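You operate a simulated robot arm through the tools that you are given. There is no shell and no other tool. Be economical: measure what you need, move in short steps, check, and stop when the job is done.

You are at the controls of a simulated robot arm. One attempt, no reset.

Task
Clear the overflow on the low level and get its water running again.
Fine: shut its valve first, rinse the slimy strainer clean in the rinse tub, push it home in its drain cup, then set the flow to the card's figure; the overflow lamp must be out; leave the rest.

The check looks at the end state, three seconds after you hand in, the way a careful person would. Anything else that was tipped, shoved, dropped, spilled or broken makes it a failure.

Robot
A 6-joint arm with a two-finger parallel gripper on a trunk, on a base that drives. Base frame: it is fixed to the floor where the robot stands at the start and does not move with it; the origin is under the middle of the robot, x ahead of it, y to its left, z up. Readings come in mm, degrees, newtons and seconds.
With the tool pointing down near the work surface it reaches from about 100 to 740 mm from the robot's upright axis, wherever it stands. Its first joint turns from -166.0 to 166.0 degrees. Places, roughly: low dimmer knob [-800, -700, 600]; low drain cup [0, -400, 500]; low flow dial [400, -200, 700]; low lamp plug [-700, -600, 800]; low lamp switch [-800, -800, 500]; low level card [-200, -500, 400]; low level valve [400, -200, 500]; middle dimmer knob [-800, -700, 1000]; middle lamp plug [-700, -600, 1100]; middle lamp switch [-800, -800, 900]; middle level valve [400, -200, 900]; rack pump switch [200, -300, 900]; rinse tub [-1100, 600, 900]; top dimmer knob [-800, -700, 1400]; top lamp plug [-700, -600, 1500]; top lamp switch [-800, -800, 1200]. Payload 3.91 kg.
The TCP is the grasp point between the finger pads, 30 mm short of the fingertips. In the tool frame z runs along the fingers and y along their closing line. Largest opening 110 mm; finger width 20, thickness 10; the body of the gripper, 48 by 112 mm, starts 55 mm behind the TCP.
Orientation is that of the tool frame in the base frame, as a unit quaternion [x, y, z, w]. With the fingers straight down and closing along the base's y, the tool's x points along the base's -x, its y along +y and its z along -z.

Tools
- The arm moves only by the tool drive_tool. Its arguments are lists of equal length, an entry for each row: "delta_pos": the shift along the base's x, y, z in mm, a list of three; "turn": the turn, a rotation vector about the base's x, y, z in degrees, a list of three. In form: {"delta_pos": [[dx, dy, dz], ...], "turn": [[wx, wy, wz], ...]}. A call has 1 to 10 rows; each row is the pose to reach, as a shift and turn from the pose commanded when the call began. "fingers" is the gripper command, from -1 (shut) to 1 (fully open), values between in proportion, set as the call begins (left out, the last holds). A row lasts 0.2 s, in which the tool goes at most 50 mm and 8.6 degrees; a call with a longer step from one row to the next is refused whole, and so is a gripper value outside its range. Where a pose cannot be reached the arm comes as near as it can. A force on the tool above 90 N (or 10 N above the force at the start of the call, whichever is more), or a blocked arm, ends the call early, and 0.2 s more pass. Each finger travels about 45 mm/s and halts on what it meets, pressing with about 44 N; the grip force reading is that of the motor and also rises with nothing between the fingers. The clock runs only during rows and for 0.2 s after the last one: add rows that repeat a pose to give the fingers time. It gives the time, the measured TCP pose, the force on the tool (base axes), the opening and the grip force at its end, in the units of the frame above (readings bear some noise), with the torque about the TCP (base axes, N m) and any sound that the robot's microphone picked up.
- Cameras (640 x 400 px; columns grow to the right, rows downward): "scene" is now at [-23.9, 74, 1297.1]; the picture's right is [-0.90, -0.43, 0.00], its down [-0.34, 0.72, -0.61] and it looks along [0.26, -0.55, -0.79] (base axes); focal length 267 px, centre (320, 200). "wrist" rides on the gripper at [71, 22, -107] in the tool frame; the picture's right is [-0.29, 0.96, 0.00], its down [-0.76, -0.23, -0.61] and it looks along [-0.58, -0.18, 0.79] (tool axes); focal length 243 px, centre (320, 200). There is no depth. A picture from a camera that has moved, and an enlarged one, comes with that camera's place and axes in the base frame and with its lens. The place of the scene camera against the robot may be out by one fixed shift of up to 18 mm in any direction.
- camera(camera): a new picture of that camera. No time passes.
- move_column(by): slides the trunk up (or, below 0, down) by that many mm; the arm and the scene camera ride with it, the base frame stays. It gives what a move gives, with no picture.
- drive_base(legs): drives the robot by 1 to 6 legs, each [ahead, left, turn to the left] in mm, mm and degrees, along the robot's own axes; the way and the turn of a leg run together, so that a leg with both is an arc; at most 1500 mm and 180 degrees a leg. The arm and the cameras ride along, it lands a little off, and it stops where it bumps. It gives what a move gives.
- pan_tilt(pan, tilt): turns the head with the scene camera to pan (to the left, within 86 degrees either way) and tilt (down, from -29 to 69), counted from straight ahead of the robot. It gives what a move gives.
- enlarge(camera, box): a new picture of the part [left, top, right, bottom] of that camera's present view, enlarged. No time passes.
- close_job(): hands the job in; it is judged then, once.

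Work in short steps. Places have to be worked out from the pictures, the camera data and where the tool is seen: move nearer, look again, correct. Check each grasp and each placing, and mend what went wrong. You have 120 turns and 82 pictures in all, those below and enlarged ones among them. Open the gripper and draw the arm clear of the work before you hand the job in, unless the task says otherwise; then end with one line.

The tools are called by a JSON object that holds its "name" and its "arguments". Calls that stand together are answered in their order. drive_tool: Moves the arm, as the interface text tells. Its arguments: {"type":"object","properties":{"delta_pos":{"type":"array"},"turn":{"type":"array"},"fingers":{"type":"number"}},"required":["delta_pos","turn"]} The other tools are called the same way: move_column (by) slides the trunk up or down; drive_base (legs) drives the base; pan_tilt (pan, tilt) turns the head that bears the scene camera; camera (camera) takes a picture; enlarge (camera, box) takes an enlarged picture of a part of a camera's view; close_job () hands the job in.

At the start:

```text
t: 0.0
ee_pos: [287.3, -152.8, 715.2]
ee_rot: [0.001, 1.0, 0.001, 0.0]
contact_force: [0.2, 0.0, 0.1]
moment: [-0.01, 0.01, 0.01]
gripper_width: 110.0
grasp_force: 0.1
trunk travel left (down, up): [-275.0, 315.0]
robot x, y, heading: [0.9, -2.0, -0.3]
head pan, tilt: [-64.3, 52.5]
```

scene: 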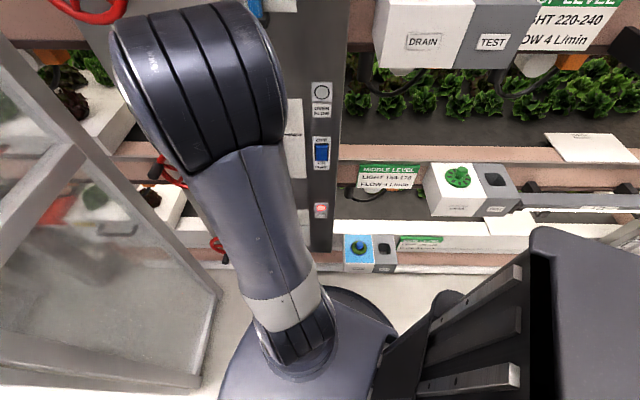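
wrist: 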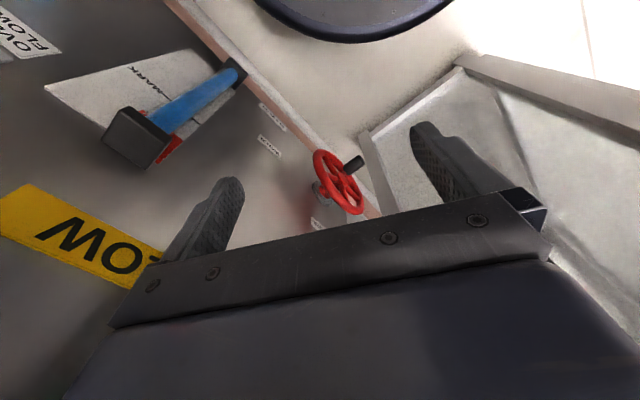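

The rack lies on the robot's right. The low valve (red wheel), the blue flow lever and the drain boxes are visible; I'll enlarge the views for detail.

{"name": "enlarge", "arguments": {"camera": "scene", "box": [280, 60, 540, 290]}}

{"name": "enlarge", "arguments": {"camera": "wrist", "box": [0, 0, 400, 260]}}

```text
1.74 times, centred on (410, 175) of scene
camera zoom: at [-23.9, 74.0, 1297.1], right [-0.9, -0.43, 0.0], down [-0.34, 0.72, -0.61], along [0.26, -0.55, -0.79], focal length 465 px, centre (164, 244)
```

zoom: 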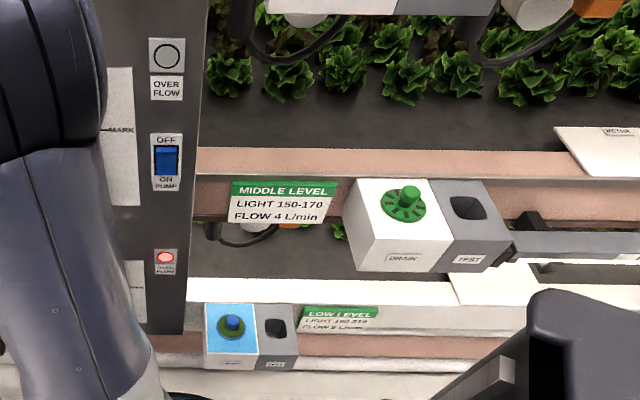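

```text
1.54 times, centred on (200, 130) of wrist
camera zoom: at [216.7, -130.8, 821.6], right [0.29, 0.96, 0.0], down [0.76, -0.23, 0.61], along [0.58, -0.18, -0.79], focal length 373 px, centre (505, 308)
```

zoom: 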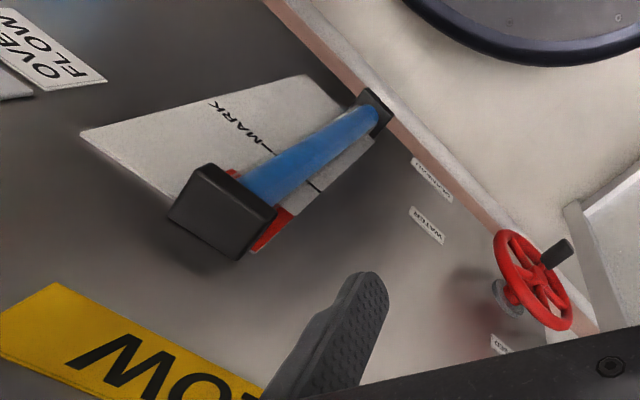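

Look at the valve side and the opposite side with the head.

{"name": "pan_tilt", "arguments": {"pan": -35, "tilt": 45}}

{"name": "camera", "arguments": {"camera": "scene"}}

{"name": "pan_tilt", "arguments": {"pan": -86, "tilt": 50}}

{"name": "camera", "arguments": {"camera": "scene"}}

```text
t: 0.9
ee_pos: [286.8, -153.5, 714.4]
ee_rot: [0.0, 1.0, -0.001, 0.0]
contact_force: [-0.3, -0.7, 0.7]
moment: [0.02, 0.01, 0.0]
gripper_width: 110.1
grasp_force: 0.0
trunk travel left (down, up): [-275.0, 315.0]
robot x, y, heading: [1.3, -1.1, -0.1]
head pan, tilt: [-35.0, 45.0]
```

```text
77 pictures are left
camera scene: at [10.4, 94.5, 1307.3], right [-0.57, -0.82, 0.0], down [-0.58, 0.41, -0.71], along [0.58, -0.41, -0.71], focal length 267 px, centre (320, 200)
```

scene: 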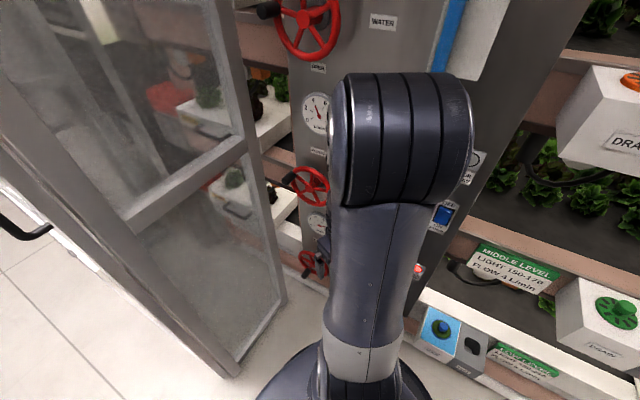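

```text
t: 2.1
ee_pos: [287.8, -151.8, 713.9]
ee_rot: [0.001, 1.0, 0.0, 0.0]
contact_force: [-0.6, -0.2, -0.6]
moment: [-0.02, 0.02, -0.03]
gripper_width: 109.7
grasp_force: 0.1
trunk travel left (down, up): [-275.0, 315.0]
robot x, y, heading: [-0.5, -0.1, 0.2]
head pan, tilt: [-85.9, 50.0]
```

```text
76 pictures are left
camera scene: at [-50.7, 64.4, 1300.4], right [-1.0, -0.07, 0.0], down [-0.05, 0.76, -0.64], along [0.05, -0.64, -0.77], focal length 267 px, centre (320, 200)
```

scene: 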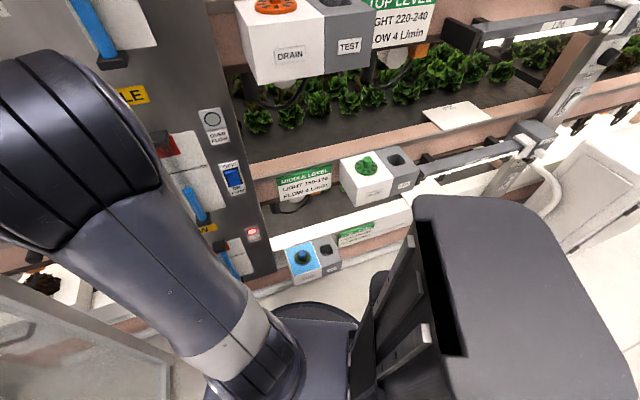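

Read the low card.

{"name": "enlarge", "arguments": {"camera": "scene", "box": [200, 210, 400, 300]}}

{"name": "pan_tilt", "arguments": {"pan": -35, "tilt": 50}}

{"name": "enlarge", "arguments": {"camera": "scene", "box": [230, 0, 490, 300]}}

```text
3.20 times, centred on (300, 255) of scene
camera zoom: at [-50.7, 64.4, 1300.4], right [-1.0, -0.07, 0.0], down [-0.05, 0.76, -0.64], along [0.05, -0.64, -0.77], focal length 855 px, centre (384, 24)
```

zoom: 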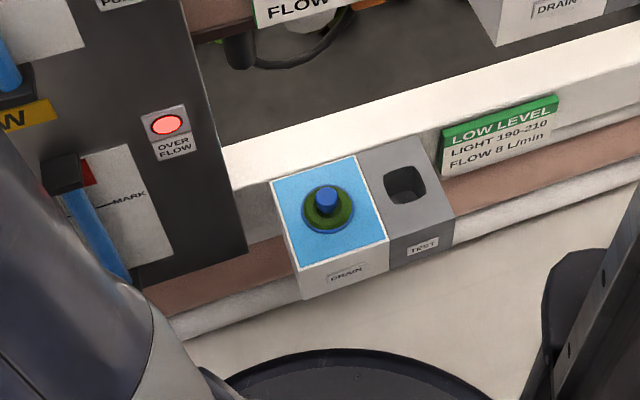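

```text
t: 3.3
ee_pos: [286.8, -152.6, 714.1]
ee_rot: [0.0, 1.0, -0.001, 0.0]
contact_force: [0.6, 0.1, 0.5]
moment: [-0.01, -0.01, 0.04]
gripper_width: 109.9
grasp_force: 0.1
trunk travel left (down, up): [-275.0, 315.0]
robot x, y, heading: [-0.5, 0.9, -0.3]
head pan, tilt: [-35.0, 50.0]
```

```text
1.33 times, centred on (360, 150) of scene
camera zoom: at [6.9, 97.0, 1300.4], right [-0.57, -0.82, 0.0], down [-0.63, 0.44, -0.64], along [0.53, -0.37, -0.77], focal length 356 px, centre (267, 267)
```

zoom: 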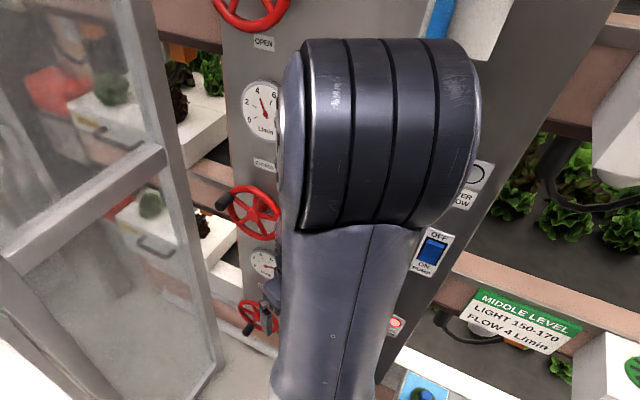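

The card reads "FLOW 8" (or 6); I'll recheck closer. The panel seems angled facing the robot (normal about [-0.62, 0.79]). I back the tool off and yaw it to square it with the panel.

{"name": "drive_tool", "arguments": {"delta_pos": [[-12, 16, 0], [-24, 32, 0], [-36, 48, 0], [-48, 64, 0], [-62, 79, 0], [-62, 79, 0], [-62, 79, 0]], "turn": [[0, 0, -7.5], [0, 0, -15], [0, 0, -22.5], [0, 0, -30], [0, 0, -37.5], [0, 0, -45], [0, 0, -52]]}}

{"name": "drive_tool", "arguments": {"delta_pos": [[-10, 12, 0], [-20, 24, 0], [-30, 36, 0], [-30, 36, 0], [-30, 36, 0], [-30, 36, 0]], "turn": [[-6.3, -5, 0], [-12.6, -9.9, 0], [-19, -14.9, 0], [-25.3, -19.8, 0], [-31.6, -24.8, 0], [-35.5, -28, 0]]}}

{"name": "camera", "arguments": {"camera": "wrist"}}

```text
t: 4.9
ee_pos: [225.4, -74.2, 714.5]
ee_rot: [0.439, 0.899, 0.0, 0.001]
contact_force: [0.2, -0.5, 0.3]
moment: [-0.01, -0.01, 0.0]
gripper_width: 110.3
grasp_force: 0.1
trunk travel left (down, up): [-275.0, 315.0]
robot x, y, heading: [-0.3, -0.9, -0.1]
head pan, tilt: [-35.0, 50.0]
```

```text
t: 6.5
ee_pos: [232.5, 27.7, 724.7]
ee_rot: [0.427, 0.826, -0.113, 0.35]
contact_force: [0.3, 0.5, -0.9]
moment: [-0.02, 0.0, 0.02]
gripper_width: 109.9
grasp_force: 0.0
out of reach, approached as far as the arm can: row 4, 5, 6
trunk travel left (down, up): [-275.0, 315.0]
robot x, y, heading: [-0.3, 3.6, -0.2]
head pan, tilt: [-35.0, 50.0]
stopped in row 6: the arm was blocked; the commanded pose is now the measured one
```

```text
73 pictures are left
camera wrist: at [171.2, 138.2, 756.8], right [0.86, 0.4, 0.3], down [-0.18, -0.32, 0.93], along [0.47, -0.86, -0.21], focal length 243 px, centre (320, 200)
```

wrist: 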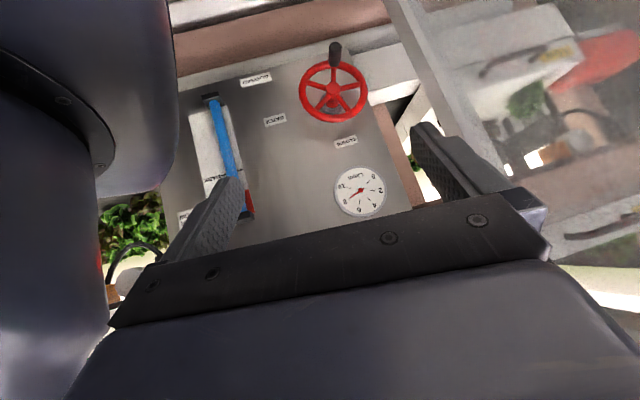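

Good upside-down view of the low valve and dial. Enlarge it.

{"name": "enlarge", "arguments": {"camera": "wrist", "box": [170, 30, 420, 230]}}

{"name": "camera", "arguments": {"camera": "scene"}}

```text
2.00 times, centred on (295, 130) of wrist
camera zoom: at [171.2, 138.2, 756.8], right [0.86, 0.4, 0.3], down [-0.18, -0.32, 0.93], along [0.47, -0.86, -0.21], focal length 485 px, centre (370, 340)
```

zoom: 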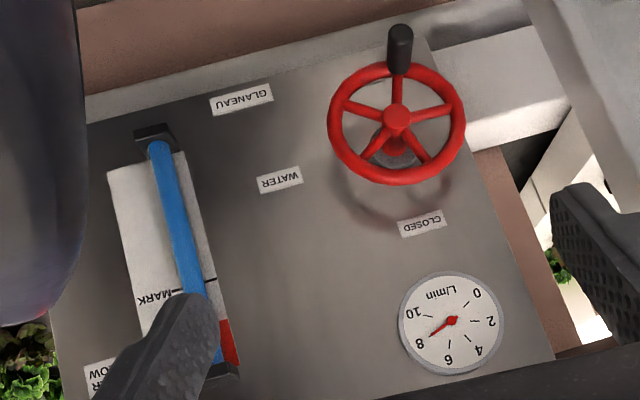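

```text
71 pictures are left
camera scene: at [6.9, 97.2, 1300.4], right [-0.57, -0.82, 0.0], down [-0.63, 0.44, -0.64], along [0.53, -0.37, -0.77], focal length 267 px, centre (320, 200)
```

scene: 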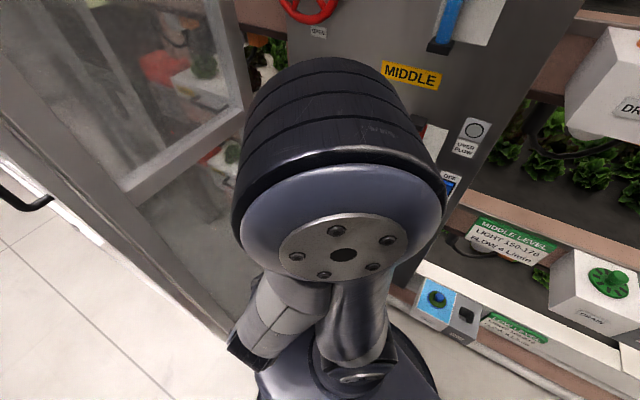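

The dial reads about 8, crank at OPEN (bottom); CLOSED is at top. Before shifting the base for room, look around on the left.

{"name": "pan_tilt", "arguments": {"pan": 80, "tilt": 25}}

{"name": "camera", "arguments": {"camera": "scene"}}

{"name": "pan_tilt", "arguments": {"pan": 15, "tilt": 30}}

{"name": "camera", "arguments": {"camera": "scene"}}

```text
t: 8.5
ee_pos: [232.1, 27.1, 724.2]
ee_rot: [0.427, 0.826, -0.113, 0.35]
contact_force: [0.0, -0.1, -0.2]
moment: [-0.03, 0.02, 0.0]
gripper_width: 109.8
grasp_force: 0.0
trunk travel left (down, up): [-275.0, 315.0]
robot x, y, heading: [2.9, 1.3, 0.2]
head pan, tilt: [80.0, 25.0]
```

```text
70 pictures are left
camera scene: at [-40.1, 232.0, 1337.9], right [0.98, -0.17, 0.0], down [-0.07, -0.42, -0.91], along [0.16, 0.89, -0.42], focal length 267 px, centre (320, 200)
```

scene: 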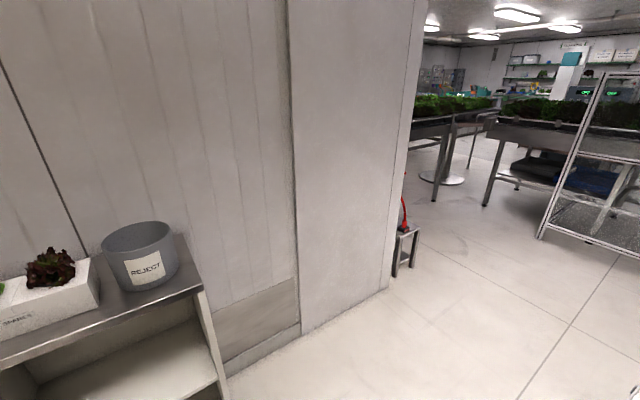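

```text
t: 9.8
ee_pos: [232.9, 27.1, 723.4]
ee_rot: [0.427, 0.826, -0.114, 0.351]
contact_force: [-0.6, 0.2, -0.1]
moment: [0.02, 0.0, -0.01]
gripper_width: 110.0
grasp_force: 0.1
trunk travel left (down, up): [-275.0, 315.0]
robot x, y, heading: [1.7, 1.3, 0.5]
head pan, tilt: [15.0, 30.0]
```

```text
69 pictures are left
camera scene: at [31.2, 164.7, 1330.0], right [0.26, -0.97, 0.0], down [-0.48, -0.13, -0.87], along [0.84, 0.22, -0.5], focal length 267 px, centre (320, 200)
```

scene: 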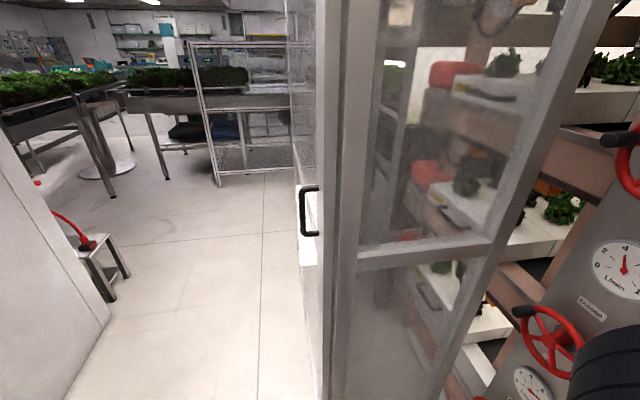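

There's free floor behind-left. I shift the base (-110, +140) to gain room for a level tool.

{"name": "drive_base", "arguments": {"legs": [[-110, 140, 0]]}}

{"name": "pan_tilt", "arguments": {"pan": -40, "tilt": 45}}

{"name": "move_column", "arguments": {"by": -150}}

```text
t: 11.3
ee_pos: [123.2, 166.2, 723.8]
ee_rot: [0.427, 0.826, -0.114, 0.35]
contact_force: [-1.2, -0.1, 0.3]
moment: [0.01, -0.01, 0.0]
gripper_width: 109.9
grasp_force: 0.0
trunk travel left (down, up): [-275.0, 315.0]
robot x, y, heading: [-110.3, 137.7, -0.0]
head pan, tilt: [15.0, 30.0]
```

```text
t: 12.6
ee_pos: [124.3, 167.6, 724.5]
ee_rot: [0.428, 0.826, -0.113, 0.349]
contact_force: [0.0, 0.3, -0.1]
moment: [0.01, 0.02, -0.01]
gripper_width: 109.9
grasp_force: 0.2
trunk travel left (down, up): [-275.0, 315.0]
robot x, y, heading: [-109.3, 145.1, 0.3]
head pan, tilt: [-40.0, 45.0]
```

```text
t: 14.3
ee_pos: [123.8, 166.9, 573.9]
ee_rot: [0.427, 0.826, -0.113, 0.351]
contact_force: [-0.7, 0.5, 0.9]
moment: [0.02, -0.02, 0.0]
gripper_width: 110.1
grasp_force: 0.1
trunk travel left (down, up): [-125.0, 465.0]
robot x, y, heading: [-106.1, 139.9, -0.2]
head pan, tilt: [-40.0, 45.0]
```

Now turn the tool level, facing the panel, to a standoff in front of the low valve.

{"name": "drive_tool", "arguments": {"delta_pos": [[28, -28, -8], [56, -56, -16], [84, -84, -23], [112, -112, -31], [140, -140, -39], [170, -170, -46], [180, -180, -54]], "turn": [[-5.8, -3.4, -0.4], [-11.6, -6.9, -0.7], [-17.4, -10.3, -1.1], [-23.3, -13.8, -1.4], [-29.1, -17.2, -1.8], [-34.9, -20.7, -2.1], [-40.7, -24.1, -2.5]]}}

{"name": "camera", "arguments": {"camera": "wrist"}}

{"name": "camera", "arguments": {"camera": "scene"}}

```text
t: 15.9
ee_pos: [374.4, -7.9, 575.4]
ee_rot: [0.308, 0.64, -0.317, 0.628]
contact_force: [0.7, 0.4, 0.2]
moment: [0.0, 0.01, -0.02]
gripper_width: 109.9
grasp_force: 0.0
out of reach, approached as far as the arm can: row 2, 3, 4, 5, 6, 7
trunk travel left (down, up): [-125.0, 465.0]
robot x, y, heading: [-111.1, 139.6, 0.2]
head pan, tilt: [-40.0, 45.0]
```

```text
68 pictures are left
camera wrist: at [325.8, 89.5, 505.2], right [0.77, 0.58, 0.27], down [-0.54, 0.34, 0.77], along [0.36, -0.74, 0.58], focal length 243 px, centre (320, 200)
```

wrist: 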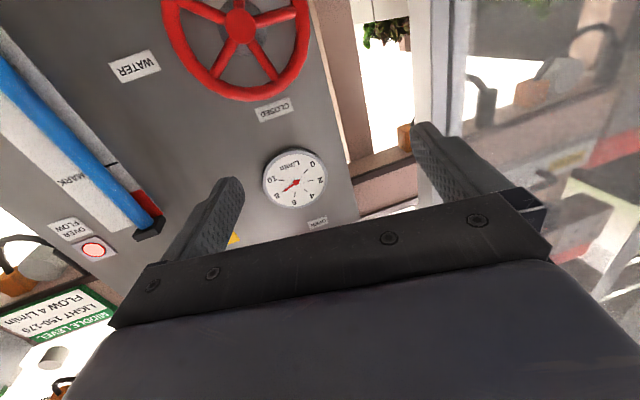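

```text
67 pictures are left
camera scene: at [-103.9, 227.9, 1157.4], right [-0.64, -0.77, 0.0], down [-0.54, 0.45, -0.71], along [0.54, -0.45, -0.71], focal length 267 px, centre (320, 200)
```

scene: 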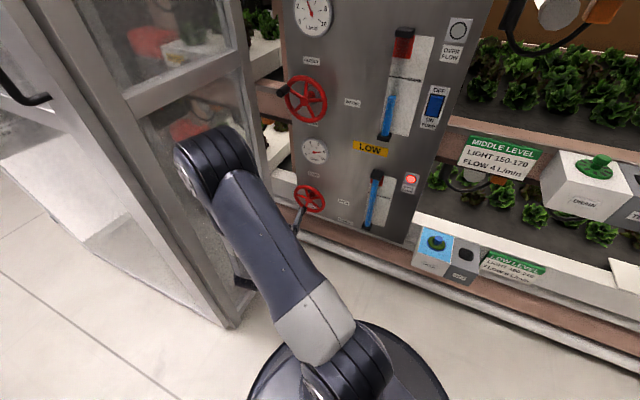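

Triangulating both wrist views: hub ≈ (432,-163,489), dial ≈ (438,-196,671), low lamp ≈ (165,-326,672); so the panel normal is about (-0.43,0.90). Lower the trunk and square the tool to it.

{"name": "move_column", "arguments": {"by": -110}}

{"name": "drive_tool", "arguments": {"delta_pos": [[-4, -6, 0], [-8, -12, 0], [-8, -12, 0]], "turn": [[0, 0, -6], [0, 0, -12.5], [0, 0, -12.5]]}}

{"name": "camera", "arguments": {"camera": "wrist"}}

{"name": "enlarge", "arguments": {"camera": "scene", "box": [240, 120, 440, 280]}}

```text
t: 17.3
ee_pos: [375.2, -7.7, 465.7]
ee_rot: [0.31, 0.64, -0.317, 0.628]
contact_force: [-0.2, -0.1, 0.1]
moment: [-0.04, 0.0, 0.01]
gripper_width: 109.6
grasp_force: 0.0
trunk travel left (down, up): [-15.0, 575.0]
robot x, y, heading: [-108.4, 136.5, 0.0]
head pan, tilt: [-40.0, 45.0]
```

```text
t: 18.1
ee_pos: [366.0, -20.9, 464.5]
ee_rot: [0.377, 0.603, -0.383, 0.59]
contact_force: [-0.2, 0.0, -0.4]
moment: [0.01, 0.0, 0.01]
gripper_width: 110.1
grasp_force: 0.1
trunk travel left (down, up): [-15.0, 575.0]
robot x, y, heading: [-109.5, 140.2, 0.1]
head pan, tilt: [-40.0, 45.0]
```

```text
66 pictures are left
camera wrist: at [339.9, 86.2, 394.9], right [0.87, 0.4, 0.27], down [-0.45, 0.45, 0.77], along [0.19, -0.8, 0.58], focal length 243 px, centre (320, 200)
```

wrist: 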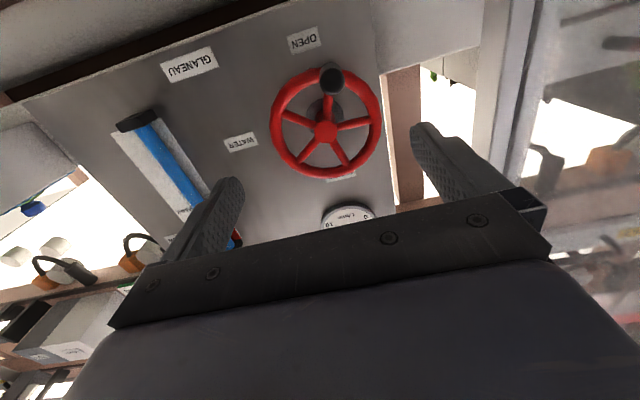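

```text
2.50 times, centred on (340, 200) of scene
camera zoom: at [-103.4, 227.8, 1047.4], right [-0.64, -0.77, 0.0], down [-0.54, 0.45, -0.71], along [0.54, -0.45, -0.71], focal length 668 px, centre (270, 200)
```

zoom: 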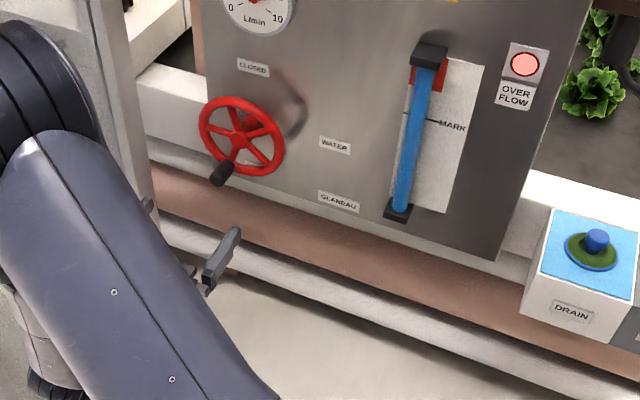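

Knob sits at about hub + 21 mm to the left and 54 mm below, its tip ≈ (437,-128,437). Move to a near standoff with the fingers at ~60 mm.

{"name": "drive_tool", "arguments": {"delta_pos": [[15, -18, -9], [32, -38, -18], [50, -60, -27], [50, -60, -27], [50, -60, -27]], "turn": [[0, 0, 0], [0, 0, 0], [0, 0, 0], [0, 0, 0], [0, 0, 0]], "fingers": 0.05}}

{"name": "camera", "arguments": {"camera": "wrist"}}

{"name": "enlarge", "arguments": {"camera": "scene", "box": [240, 120, 440, 280]}}

```text
t: 19.3
ee_pos: [416.2, -82.5, 437.4]
ee_rot: [0.377, 0.603, -0.383, 0.59]
contact_force: [0.2, 0.1, 0.6]
moment: [0.02, -0.02, 0.0]
gripper_width: 57.8
grasp_force: 0.1
trunk travel left (down, up): [-15.0, 575.0]
robot x, y, heading: [-109.3, 137.1, -0.0]
head pan, tilt: [-40.0, 45.0]
```

```text
64 pictures are left
camera wrist: at [390.3, 24.6, 367.5], right [0.87, 0.4, 0.27], down [-0.45, 0.45, 0.77], along [0.19, -0.8, 0.58], focal length 243 px, centre (320, 200)
```

wrist: 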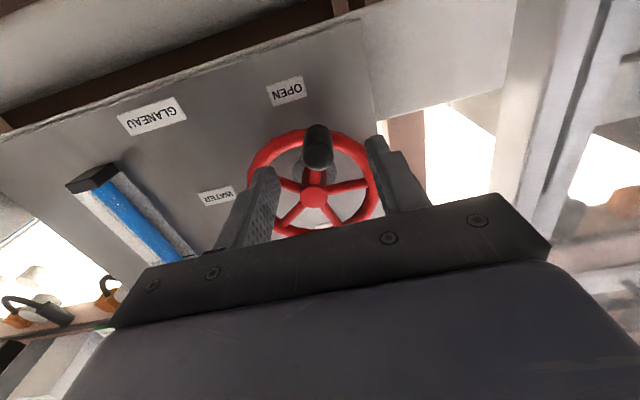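

```text
2.50 times, centred on (340, 200) of scene
camera zoom: at [-103.4, 227.8, 1047.3], right [-0.64, -0.77, 0.0], down [-0.54, 0.45, -0.71], along [0.54, -0.45, -0.71], focal length 668 px, centre (270, 200)
```

zoom: 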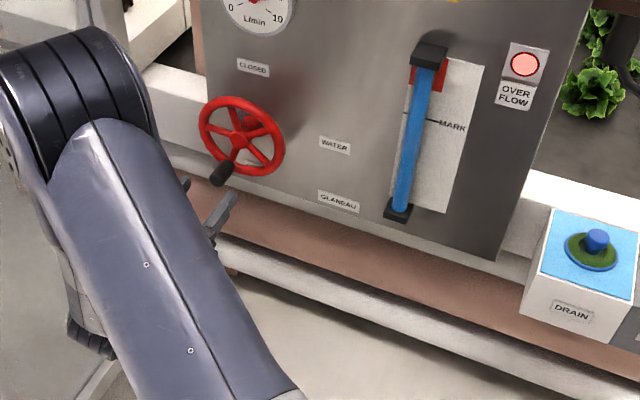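

Tip now triangulates at (434,-118,438); the tool is laterally aligned. Advance 38 mm along the tool axis and close on the knob.

{"name": "drive_tool", "arguments": {"delta_pos": [[8, -17, 0], [16, -34, 0], [16, -34, 0]], "turn": [[0, 0, 0], [0, 0, 0], [0, 0, 0]]}}

{"name": "drive_tool", "arguments": {"delta_pos": [[0, 0, 0], [0, 0, 0], [0, 0, 0], [0, 0, 0]], "turn": [[0, 0, 0], [0, 0, 0], [0, 0, 0], [0, 0, 0]], "fingers": -1}}

{"name": "camera", "arguments": {"camera": "wrist"}}

```text
t: 20.1
ee_pos: [434.5, -115.8, 439.4]
ee_rot: [0.378, 0.602, -0.383, 0.59]
contact_force: [-0.2, 0.4, -0.6]
moment: [0.04, -0.02, 0.01]
gripper_width: 57.9
grasp_force: 0.0
trunk travel left (down, up): [-15.0, 575.0]
robot x, y, heading: [-108.9, 139.1, 0.3]
head pan, tilt: [-40.0, 45.0]
```

```text
t: 21.1
ee_pos: [432.6, -115.8, 439.6]
ee_rot: [0.377, 0.603, -0.383, 0.59]
contact_force: [-0.5, -0.7, 0.8]
moment: [-0.08, -0.05, -1.01]
gripper_width: 21.9
grasp_force: 45.3
trunk travel left (down, up): [-15.0, 575.0]
robot x, y, heading: [-106.7, 138.4, 0.0]
head pan, tilt: [-40.0, 45.0]
```

```text
62 pictures are left
camera wrist: at [406.9, -8.9, 368.7], right [0.87, 0.4, 0.27], down [-0.45, 0.45, 0.77], along [0.19, -0.8, 0.58], focal length 243 px, centre (320, 200)
```

wrist: 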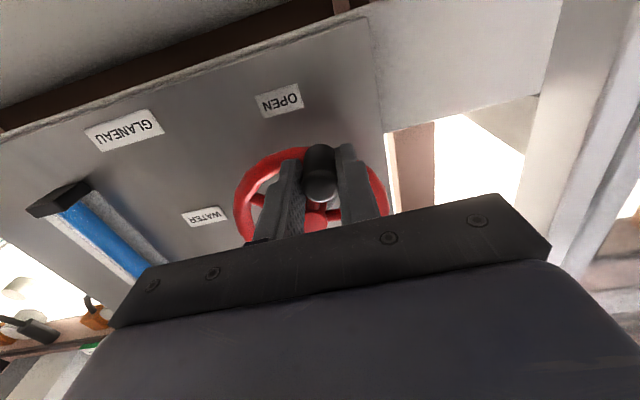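

The knob is gripped (22 mm). Crank it clockwise (viewer) through the left side, first ~80° of arc.

{"name": "drive_tool", "arguments": {"delta_pos": [[7.9, 3.7, 4.4], [14.9, 7.1, 10.3], [20.9, 9.9, 17.4], [25.6, 12.2, 25.6], [29.2, 13.9, 34.6], [31.2, 14.8, 44.1], [31.6, 15.1, 53.9], [30.5, 14.5, 63.5]], "turn": [[0, 0, 0], [0, 0, 0], [0, 0, 0], [0, 0, 0], [0, 0, 0], [0, 0, 0], [0, 0, 0], [0, 0, 0]]}}

{"name": "camera", "arguments": {"camera": "scene"}}

```text
t: 22.9
ee_pos: [463.0, -100.1, 500.6]
ee_rot: [0.378, 0.603, -0.383, 0.589]
contact_force: [-11.5, -10.3, -10.2]
moment: [0.99, 0.09, -1.13]
gripper_width: 22.0
grasp_force: 45.5
trunk travel left (down, up): [-15.0, 575.0]
robot x, y, heading: [-108.5, 140.2, 0.2]
head pan, tilt: [-40.0, 45.0]
```

```text
61 pictures are left
camera scene: at [-103.3, 227.1, 1047.4], right [-0.64, -0.77, 0.0], down [-0.54, 0.46, -0.71], along [0.54, -0.45, -0.71], focal length 267 px, centre (320, 200)
```

scene: 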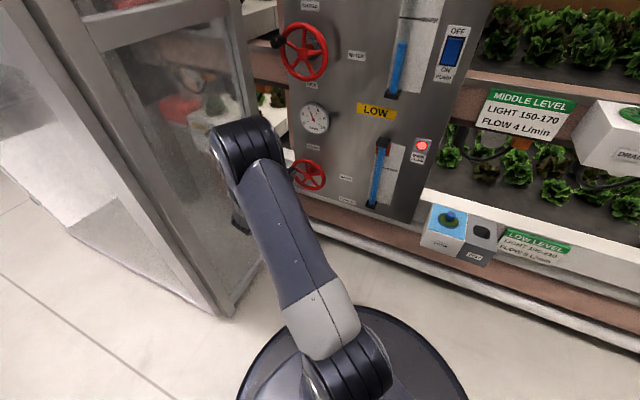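

Force is small and the dial fell. Continue to the top (CLOSED).

{"name": "drive_tool", "arguments": {"delta_pos": [[-3.4, -1.6, 9], [-7.4, -3.5, 17.5], [-12.6, -6, 25.2], [-18.9, -9, 31.7], [-26.2, -12.5, 37], [-34.1, -16.3, 40.7], [-42.5, -20.3, 42.9], [-49.5, -23.6, 43.4]], "turn": [[0, 0, 0], [0, 0, 0], [0, 0, 0], [0, 0, 0], [0, 0, 0], [0, 0, 0], [0, 0, 0], [0, 0, 0]]}}

{"name": "enlarge", "arguments": {"camera": "scene", "box": [240, 70, 440, 230]}}

```text
t: 24.7
ee_pos: [413.1, -122.1, 545.8]
ee_rot: [0.377, 0.603, -0.384, 0.589]
contact_force: [-4.8, 20.2, 14.8]
moment: [-0.2, -0.33, -0.98]
gripper_width: 21.6
grasp_force: 45.2
trunk travel left (down, up): [-15.0, 575.0]
robot x, y, heading: [-106.4, 135.1, -0.1]
head pan, tilt: [-40.0, 45.0]
```

```text
2.50 times, centred on (340, 150) of scene
camera zoom: at [-104.6, 229.2, 1047.2], right [-0.64, -0.77, 0.0], down [-0.54, 0.45, -0.71], along [0.54, -0.46, -0.71], focal length 668 px, centre (270, 325)
```

zoom: 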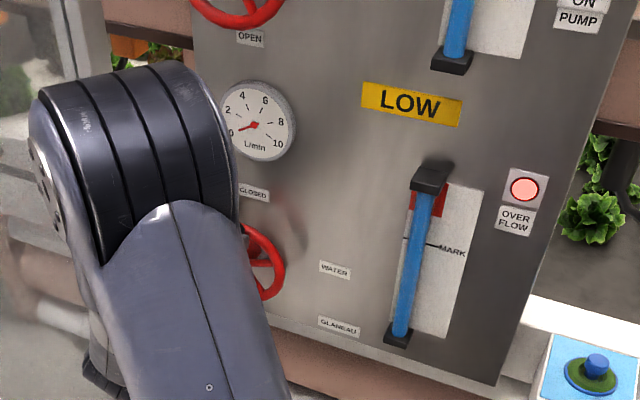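

The dial reads about 0. Nudge a little further to be sure it's seated.

{"name": "drive_tool", "arguments": {"delta_pos": [[-5, -2.4, 0], [-10, -4.8, -1], [-10, -4.8, -1]], "turn": [[0, 0, 0], [0, 0, 0], [0, 0, 0]]}}

{"name": "enlarge", "arguments": {"camera": "scene", "box": [290, 80, 350, 140]}}

```text
t: 25.5
ee_pos: [411.4, -123.9, 545.7]
ee_rot: [0.37, 0.606, -0.379, 0.594]
contact_force: [54.7, 26.9, 8.7]
moment: [1.13, 0.5, -0.16]
gripper_width: 22.2
grasp_force: 45.0
trunk travel left (down, up): [-15.0, 575.0]
robot x, y, heading: [-107.0, 141.8, 0.4]
head pan, tilt: [-40.0, 45.0]
```

```text
6.67 times, centred on (320, 110) of scene
camera zoom: at [-101.0, 229.1, 1047.2], right [-0.64, -0.77, 0.0], down [-0.54, 0.45, -0.71], along [0.54, -0.45, -0.71], focal length 1781 px, centre (320, 800)
```

zoom: 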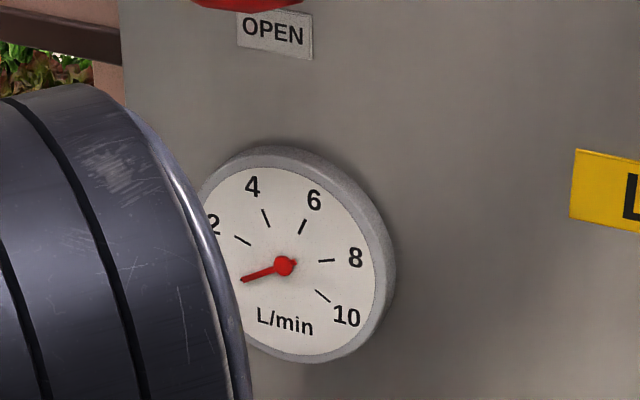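

Hard stop reached: valve is shut, dial 0. Relieve, release the knob and retreat.

{"name": "drive_tool", "arguments": {"delta_pos": [[8, 4, 0], [8, 4, 0], [8, 4, 0], [8, 4, 0]], "turn": [[0, 0, 0], [0, 0, 0], [0, 0, 0], [0, 0, 0]], "fingers": 0.05}}

{"name": "drive_tool", "arguments": {"delta_pos": [[-15, 32, 0], [-30, 63, 0], [-50, 105, 0], [-65, 138, 0]], "turn": [[0, 0, 0], [0, 0, 0], [0, 0, 0], [0, 0, 0]]}}

{"name": "move_column", "arguments": {"by": 180}}

{"name": "camera", "arguments": {"camera": "scene"}}

```text
t: 26.5
ee_pos: [411.2, -123.6, 544.5]
ee_rot: [0.378, 0.603, -0.384, 0.589]
contact_force: [-0.8, -0.3, 0.0]
moment: [0.0, -0.01, 0.0]
gripper_width: 57.9
grasp_force: 0.1
trunk travel left (down, up): [-15.0, 575.0]
robot x, y, heading: [-111.5, 141.0, -0.1]
head pan, tilt: [-40.0, 45.0]
```

```text
t: 27.5
ee_pos: [347.5, 13.2, 543.1]
ee_rot: [0.377, 0.603, -0.383, 0.589]
contact_force: [-0.5, 0.4, 0.1]
moment: [0.0, 0.01, 0.0]
gripper_width: 57.7
grasp_force: 0.0
trunk travel left (down, up): [-15.0, 575.0]
robot x, y, heading: [-108.4, 133.3, -0.1]
head pan, tilt: [-40.0, 45.0]
```

```text
t: 29.5
ee_pos: [347.0, 12.6, 723.2]
ee_rot: [0.377, 0.603, -0.384, 0.589]
contact_force: [0.1, 0.6, -0.4]
moment: [0.02, -0.01, 0.04]
gripper_width: 57.7
grasp_force: 0.0
trunk travel left (down, up): [-195.0, 395.0]
robot x, y, heading: [-107.4, 142.5, 0.1]
head pan, tilt: [-40.0, 45.0]
```

```text
58 pictures are left
camera scene: at [-103.4, 227.8, 1227.3], right [-0.64, -0.77, 0.0], down [-0.54, 0.45, -0.71], along [0.54, -0.45, -0.71], focal length 267 px, centre (320, 200)
```

scene: 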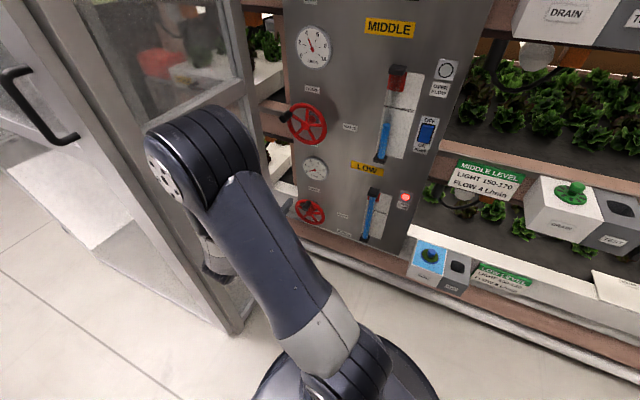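

Valve closed; strainer knob triangulates at about (39,-355,487). Now tip the tool down again while moving away from the panel.

{"name": "drive_tool", "arguments": {"delta_pos": [[-10, -5, 5], [-20, -10, 10], [-32, -15, 10], [-45, -20, 10], [-60, -26, 10], [-75, -32, 10], [-90, -38, 10], [-105, -44, 10], [-120, -50, 10], [-130, -55, 10]], "turn": [[7.6, 3.6, 0], [15.3, 7.3, 0], [22.9, 10.9, 0], [30.6, 14.6, 0], [38.2, 18.2, 0], [45.8, 21.9, 0], [53.5, 25.5, 0], [61.1, 29.2, 0], [68.8, 32.8, 0], [76.4, 36.4, 0]]}}

{"name": "drive_tool", "arguments": {"delta_pos": [[-25, -35, 0], [-50, -70, 0], [-75, -105, 0], [-100, -140, 0], [-125, -175, 0], [-150, -210, 0], [-165, -235, -20]], "turn": [[4.8, 2.3, 0], [4.8, 2.3, 0], [4.8, 2.3, 0], [4.8, 2.3, 0], [4.8, 2.3, 0], [4.8, 2.3, 0], [4.8, 2.3, 0]]}}

{"name": "camera", "arguments": {"camera": "wrist"}}

{"name": "pan_tilt", "arguments": {"pan": -75, "tilt": 45}}

{"name": "camera", "arguments": {"camera": "scene"}}

```text
t: 31.7
ee_pos: [216.7, -40.7, 733.6]
ee_rot: [0.525, 0.85, -0.025, 0.031]
contact_force: [0.1, -0.1, -0.1]
moment: [0.0, 0.01, -0.01]
gripper_width: 57.9
grasp_force: 0.1
trunk travel left (down, up): [-195.0, 395.0]
robot x, y, heading: [-108.0, 140.0, -0.2]
head pan, tilt: [-40.0, 45.0]
```

```text
t: 33.3
ee_pos: [51.9, -278.1, 713.5]
ee_rot: [0.525, 0.851, -0.001, -0.007]
contact_force: [0.4, 0.1, 0.7]
moment: [-0.04, -0.04, 0.01]
gripper_width: 57.6
grasp_force: 0.0
trunk travel left (down, up): [-195.0, 395.0]
robot x, y, heading: [-108.6, 139.9, -0.0]
head pan, tilt: [-40.0, 45.0]
```

```text
57 pictures are left
camera wrist: at [41.2, -204.6, 822.2], right [0.99, 0.17, -0.01], down [0.14, -0.79, 0.6], along [0.09, -0.59, -0.8], focal length 243 px, centre (320, 200)
```

wrist: 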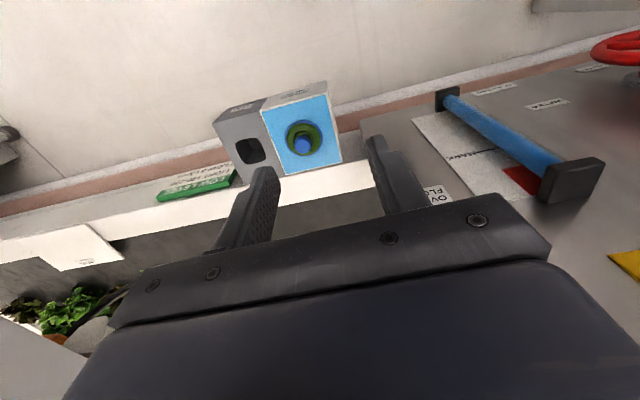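

```text
t: 34.3
ee_pos: [51.9, -276.8, 714.1]
ee_rot: [0.527, 0.85, -0.001, -0.007]
contact_force: [0.7, 0.3, 0.2]
moment: [-0.01, 0.02, 0.05]
gripper_width: 57.6
grasp_force: 0.0
trunk travel left (down, up): [-195.0, 395.0]
robot x, y, heading: [-108.6, 139.0, -0.4]
head pan, tilt: [-75.0, 45.0]
```

```text
56 pictures are left
camera scene: at [-144.7, 201.5, 1227.4], right [-0.97, -0.26, 0.0], down [-0.18, 0.68, -0.71], along [0.18, -0.68, -0.71], focal length 267 px, centre (320, 200)
```

scene: 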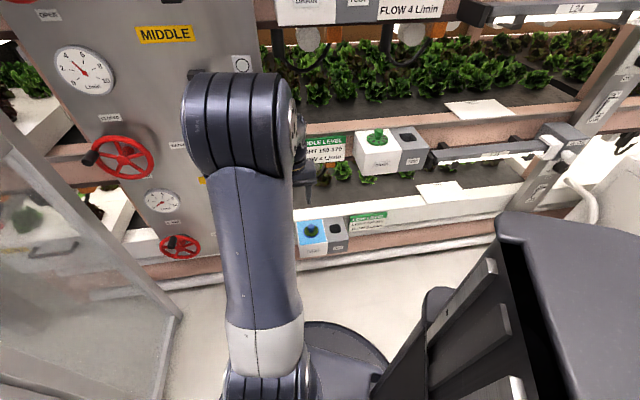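

Wrist view agrees: handle top ≈ (38,-357,490). Move to just above it and look again.

{"name": "drive_tool", "arguments": {"delta_pos": [[-4, -20, -30], [-7, -40, -60], [-11, -60, -90], [-14, -79, -120], [-14, -79, -154]], "turn": [[0, 0, 0], [0, 0, 0], [0, 0, 0], [0, 0, 0], [0, 0, 0]]}}

{"name": "camera", "arguments": {"camera": "wrist"}}

{"name": "camera", "arguments": {"camera": "scene"}}

```text
t: 35.5
ee_pos: [38.5, -356.8, 558.7]
ee_rot: [0.526, 0.85, -0.001, -0.006]
contact_force: [-0.3, -0.5, 0.2]
moment: [0.0, -0.01, 0.02]
gripper_width: 57.9
grasp_force: 0.1
trunk travel left (down, up): [-195.0, 395.0]
robot x, y, heading: [-111.3, 136.7, 0.2]
head pan, tilt: [-75.0, 45.0]
```

```text
55 pictures are left
camera wrist: at [28.0, -283.7, 666.1], right [0.99, 0.17, -0.01], down [0.14, -0.79, 0.6], along [0.09, -0.59, -0.8], focal length 243 px, centre (320, 200)
```

wrist: 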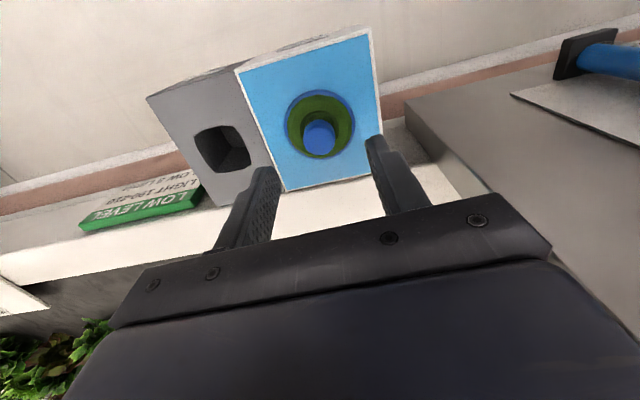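

```text
54 pictures are left
camera scene: at [-144.8, 201.7, 1227.4], right [-0.97, -0.26, 0.0], down [-0.18, 0.68, -0.71], along [0.18, -0.68, -0.71], focal length 267 px, centre (320, 200)
```

scene: 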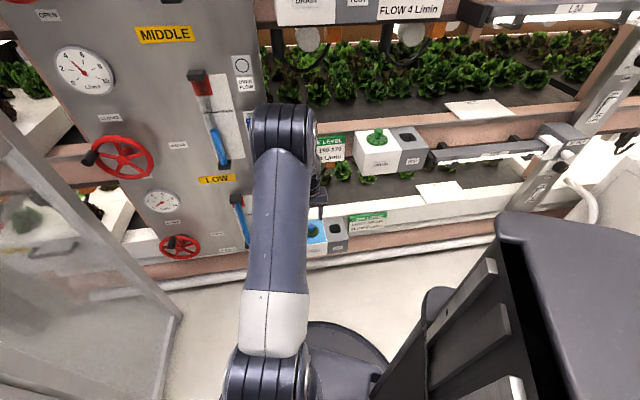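

{"name": "enlarge", "arguments": {"camera": "wrist", "box": [220, 20, 420, 220]}}

```text
2.00 times, centred on (320, 120) of wrist
camera zoom: at [28.0, -283.7, 666.1], right [0.99, 0.17, -0.01], down [0.14, -0.79, 0.6], along [0.09, -0.59, -0.8], focal length 485 px, centre (320, 360)
```

zoom: 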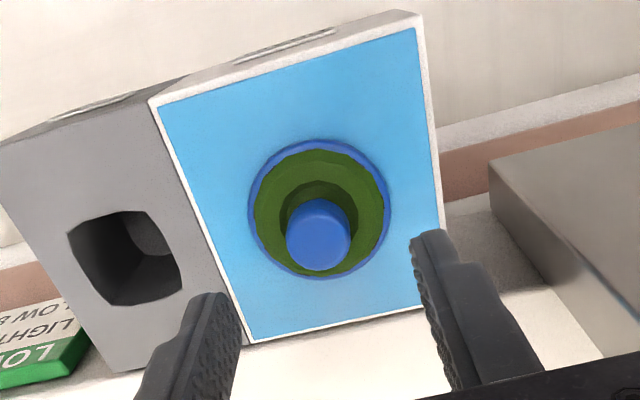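

Handle ~22 mm wide, ~28 mm tall, top around (37,-351,503). Descend with ~46 mm opening and check.

{"name": "drive_tool", "arguments": {"delta_pos": [[-1.5, 5, -12], [-1.5, 5, -25], [-1.5, 5, -38]], "turn": [[0, 0, 0], [0, 0, 0], [0, 0, 0]], "fingers": -0.15}}

{"name": "enlarge", "arguments": {"camera": "wrist", "box": [200, 20, 440, 220]}}

```text
t: 36.3
ee_pos: [36.5, -351.9, 522.1]
ee_rot: [0.526, 0.85, 0.0, -0.008]
contact_force: [1.1, -0.5, 0.6]
moment: [-0.01, 0.03, 0.03]
gripper_width: 46.8
grasp_force: 0.0
trunk travel left (down, up): [-195.0, 395.0]
robot x, y, heading: [-106.9, 142.8, 0.0]
head pan, tilt: [-75.0, 45.0]
```

```text
2.00 times, centred on (320, 120) of wrist
camera zoom: at [26.6, -278.2, 629.4], right [0.99, 0.17, -0.01], down [0.14, -0.79, 0.6], along [0.09, -0.59, -0.8], focal length 485 px, centre (320, 360)
```

zoom: 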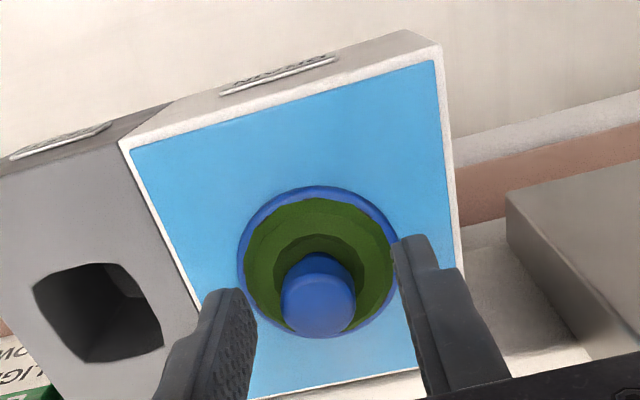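

Retriangulated: handle top ≈ (37,-357,486). Shift -5 in y and descend so tips reach ~463, then close.

{"name": "drive_tool", "arguments": {"delta_pos": [[1, -5, -10], [1, -5, -20], [1, -5, -28], [1, -5, -28]], "turn": [[0, 0, 0], [0, 0, 0], [0, 0, 0], [0, 0, 0]]}}

{"name": "enlarge", "arguments": {"camera": "wrist", "box": [200, 60, 440, 260]}}

```text
t: 37.2
ee_pos: [38.7, -359.4, 506.1]
ee_rot: [0.527, 0.85, -0.006, -0.002]
contact_force: [-1.3, 9.7, 47.2]
moment: [0.71, -0.68, 0.13]
gripper_width: 47.2
grasp_force: 0.1
trunk travel left (down, up): [-195.0, 395.0]
robot x, y, heading: [-112.7, 140.9, -0.2]
head pan, tilt: [-75.0, 45.0]
stopped in row 4: the force on the tool passed its limit at 99 N (the readings are from after the stop); the commanded pose is now the measured one
```

```text
2.00 times, centred on (320, 160) of wrist
camera zoom: at [27.6, -285.0, 612.5], right [0.99, 0.17, -0.01], down [0.14, -0.78, 0.61], along [0.09, -0.61, -0.79], focal length 485 px, centre (320, 280)
```

zoom: 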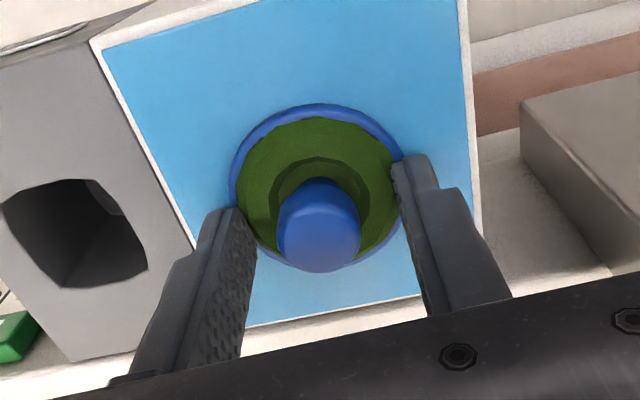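

Tips touched the rim at z≈476, with handle centred between the fingers. Raise 4 mm and close.

{"name": "drive_tool", "arguments": {"delta_pos": [[0, 1, 4], [0, 1, 4]], "turn": [[0, 0, 0], [0, 0, 0]]}}

{"name": "drive_tool", "arguments": {"delta_pos": [[0, 0, 0], [0, 0, 0], [0, 0, 0], [0, 0, 0]], "turn": [[0, 0, 0], [0, 0, 0], [0, 0, 0], [0, 0, 0]], "fingers": -1}}

{"name": "enlarge", "arguments": {"camera": "wrist", "box": [200, 60, 440, 260]}}

```text
t: 37.8
ee_pos: [38.8, -358.7, 506.3]
ee_rot: [0.526, 0.851, -0.006, -0.002]
contact_force: [0.7, -10.6, 28.9]
moment: [-0.04, -0.51, -0.18]
gripper_width: 45.9
grasp_force: 0.1
trunk travel left (down, up): [-195.0, 395.0]
robot x, y, heading: [-111.4, 137.1, 0.1]
head pan, tilt: [-75.0, 45.0]
```

```text
t: 38.8
ee_pos: [36.3, -358.0, 505.6]
ee_rot: [0.526, 0.851, -0.004, -0.005]
contact_force: [-12.9, -4.4, 33.0]
moment: [-0.03, -0.33, -0.03]
gripper_width: 21.1
grasp_force: 43.4
trunk travel left (down, up): [-195.0, 395.0]
robot x, y, heading: [-111.7, 140.0, 0.2]
head pan, tilt: [-75.0, 45.0]
```

```text
2.00 times, centred on (320, 160) of wrist
camera zoom: at [26.8, -283.5, 613.2], right [0.99, 0.17, -0.01], down [0.14, -0.78, 0.61], along [0.09, -0.6, -0.79], focal length 485 px, centre (320, 280)
```

zoom: 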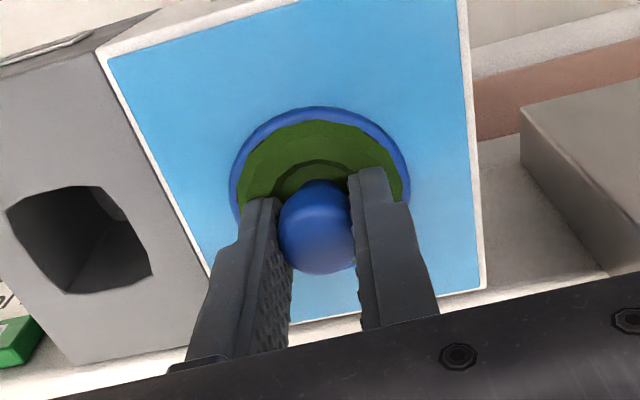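

Handle gripped (21 mm) at TCP (36.5,-358,505.6). Lift straight up slowly.

{"name": "drive_tool", "arguments": {"delta_pos": [[0, 0, 6], [0, 0, 14], [0, 0, 24], [0, 0, 36], [0, 0, 50], [0, 0, 65], [0, 0, 80]], "turn": [[0, 0, 0], [0, 0, 0], [0, 0, 0], [0, 0, 0], [0, 0, 0], [0, 0, 0], [0, 0, 0]]}}

{"name": "camera", "arguments": {"camera": "wrist"}}

{"name": "enlarge", "arguments": {"camera": "scene", "box": [220, 120, 420, 280]}}

```text
t: 40.4
ee_pos: [37.7, -356.2, 582.9]
ee_rot: [0.527, 0.85, -0.003, -0.005]
contact_force: [-0.3, -1.0, -0.8]
moment: [0.04, -0.02, 0.02]
gripper_width: 21.1
grasp_force: 44.4
trunk travel left (down, up): [-195.0, 395.0]
robot x, y, heading: [-110.8, 142.7, -0.0]
head pan, tilt: [-75.0, 45.0]
```

```text
49 pictures are left
camera wrist: at [26.9, -282.8, 691.0], right [0.99, 0.17, -0.01], down [0.14, -0.78, 0.61], along [0.09, -0.6, -0.8], focal length 243 px, centre (320, 200)
```

wrist: 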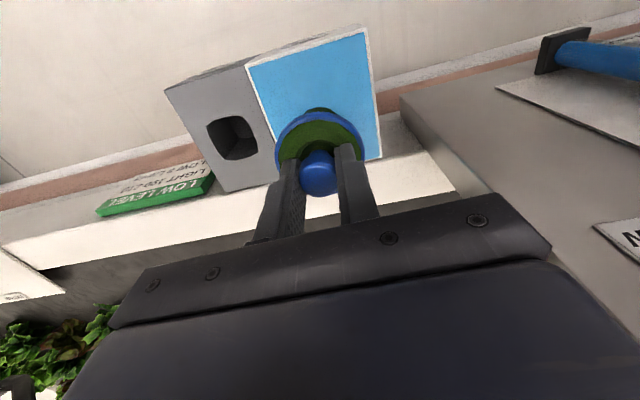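

```text
2.50 times, centred on (320, 200) of scene
camera zoom: at [-144.8, 201.7, 1227.3], right [-0.97, -0.26, 0.0], down [-0.18, 0.68, -0.71], along [0.18, -0.68, -0.71], focal length 668 px, centre (320, 200)
```

zoom: 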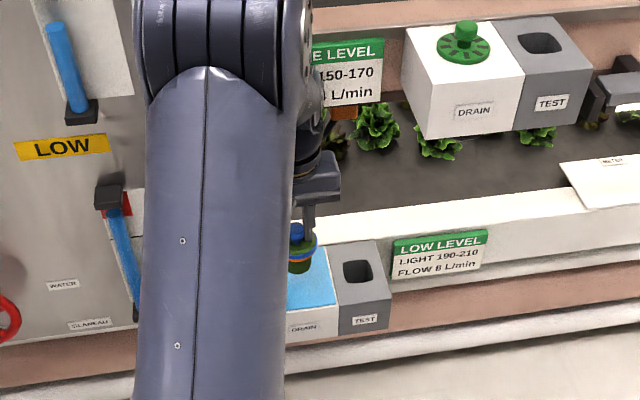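

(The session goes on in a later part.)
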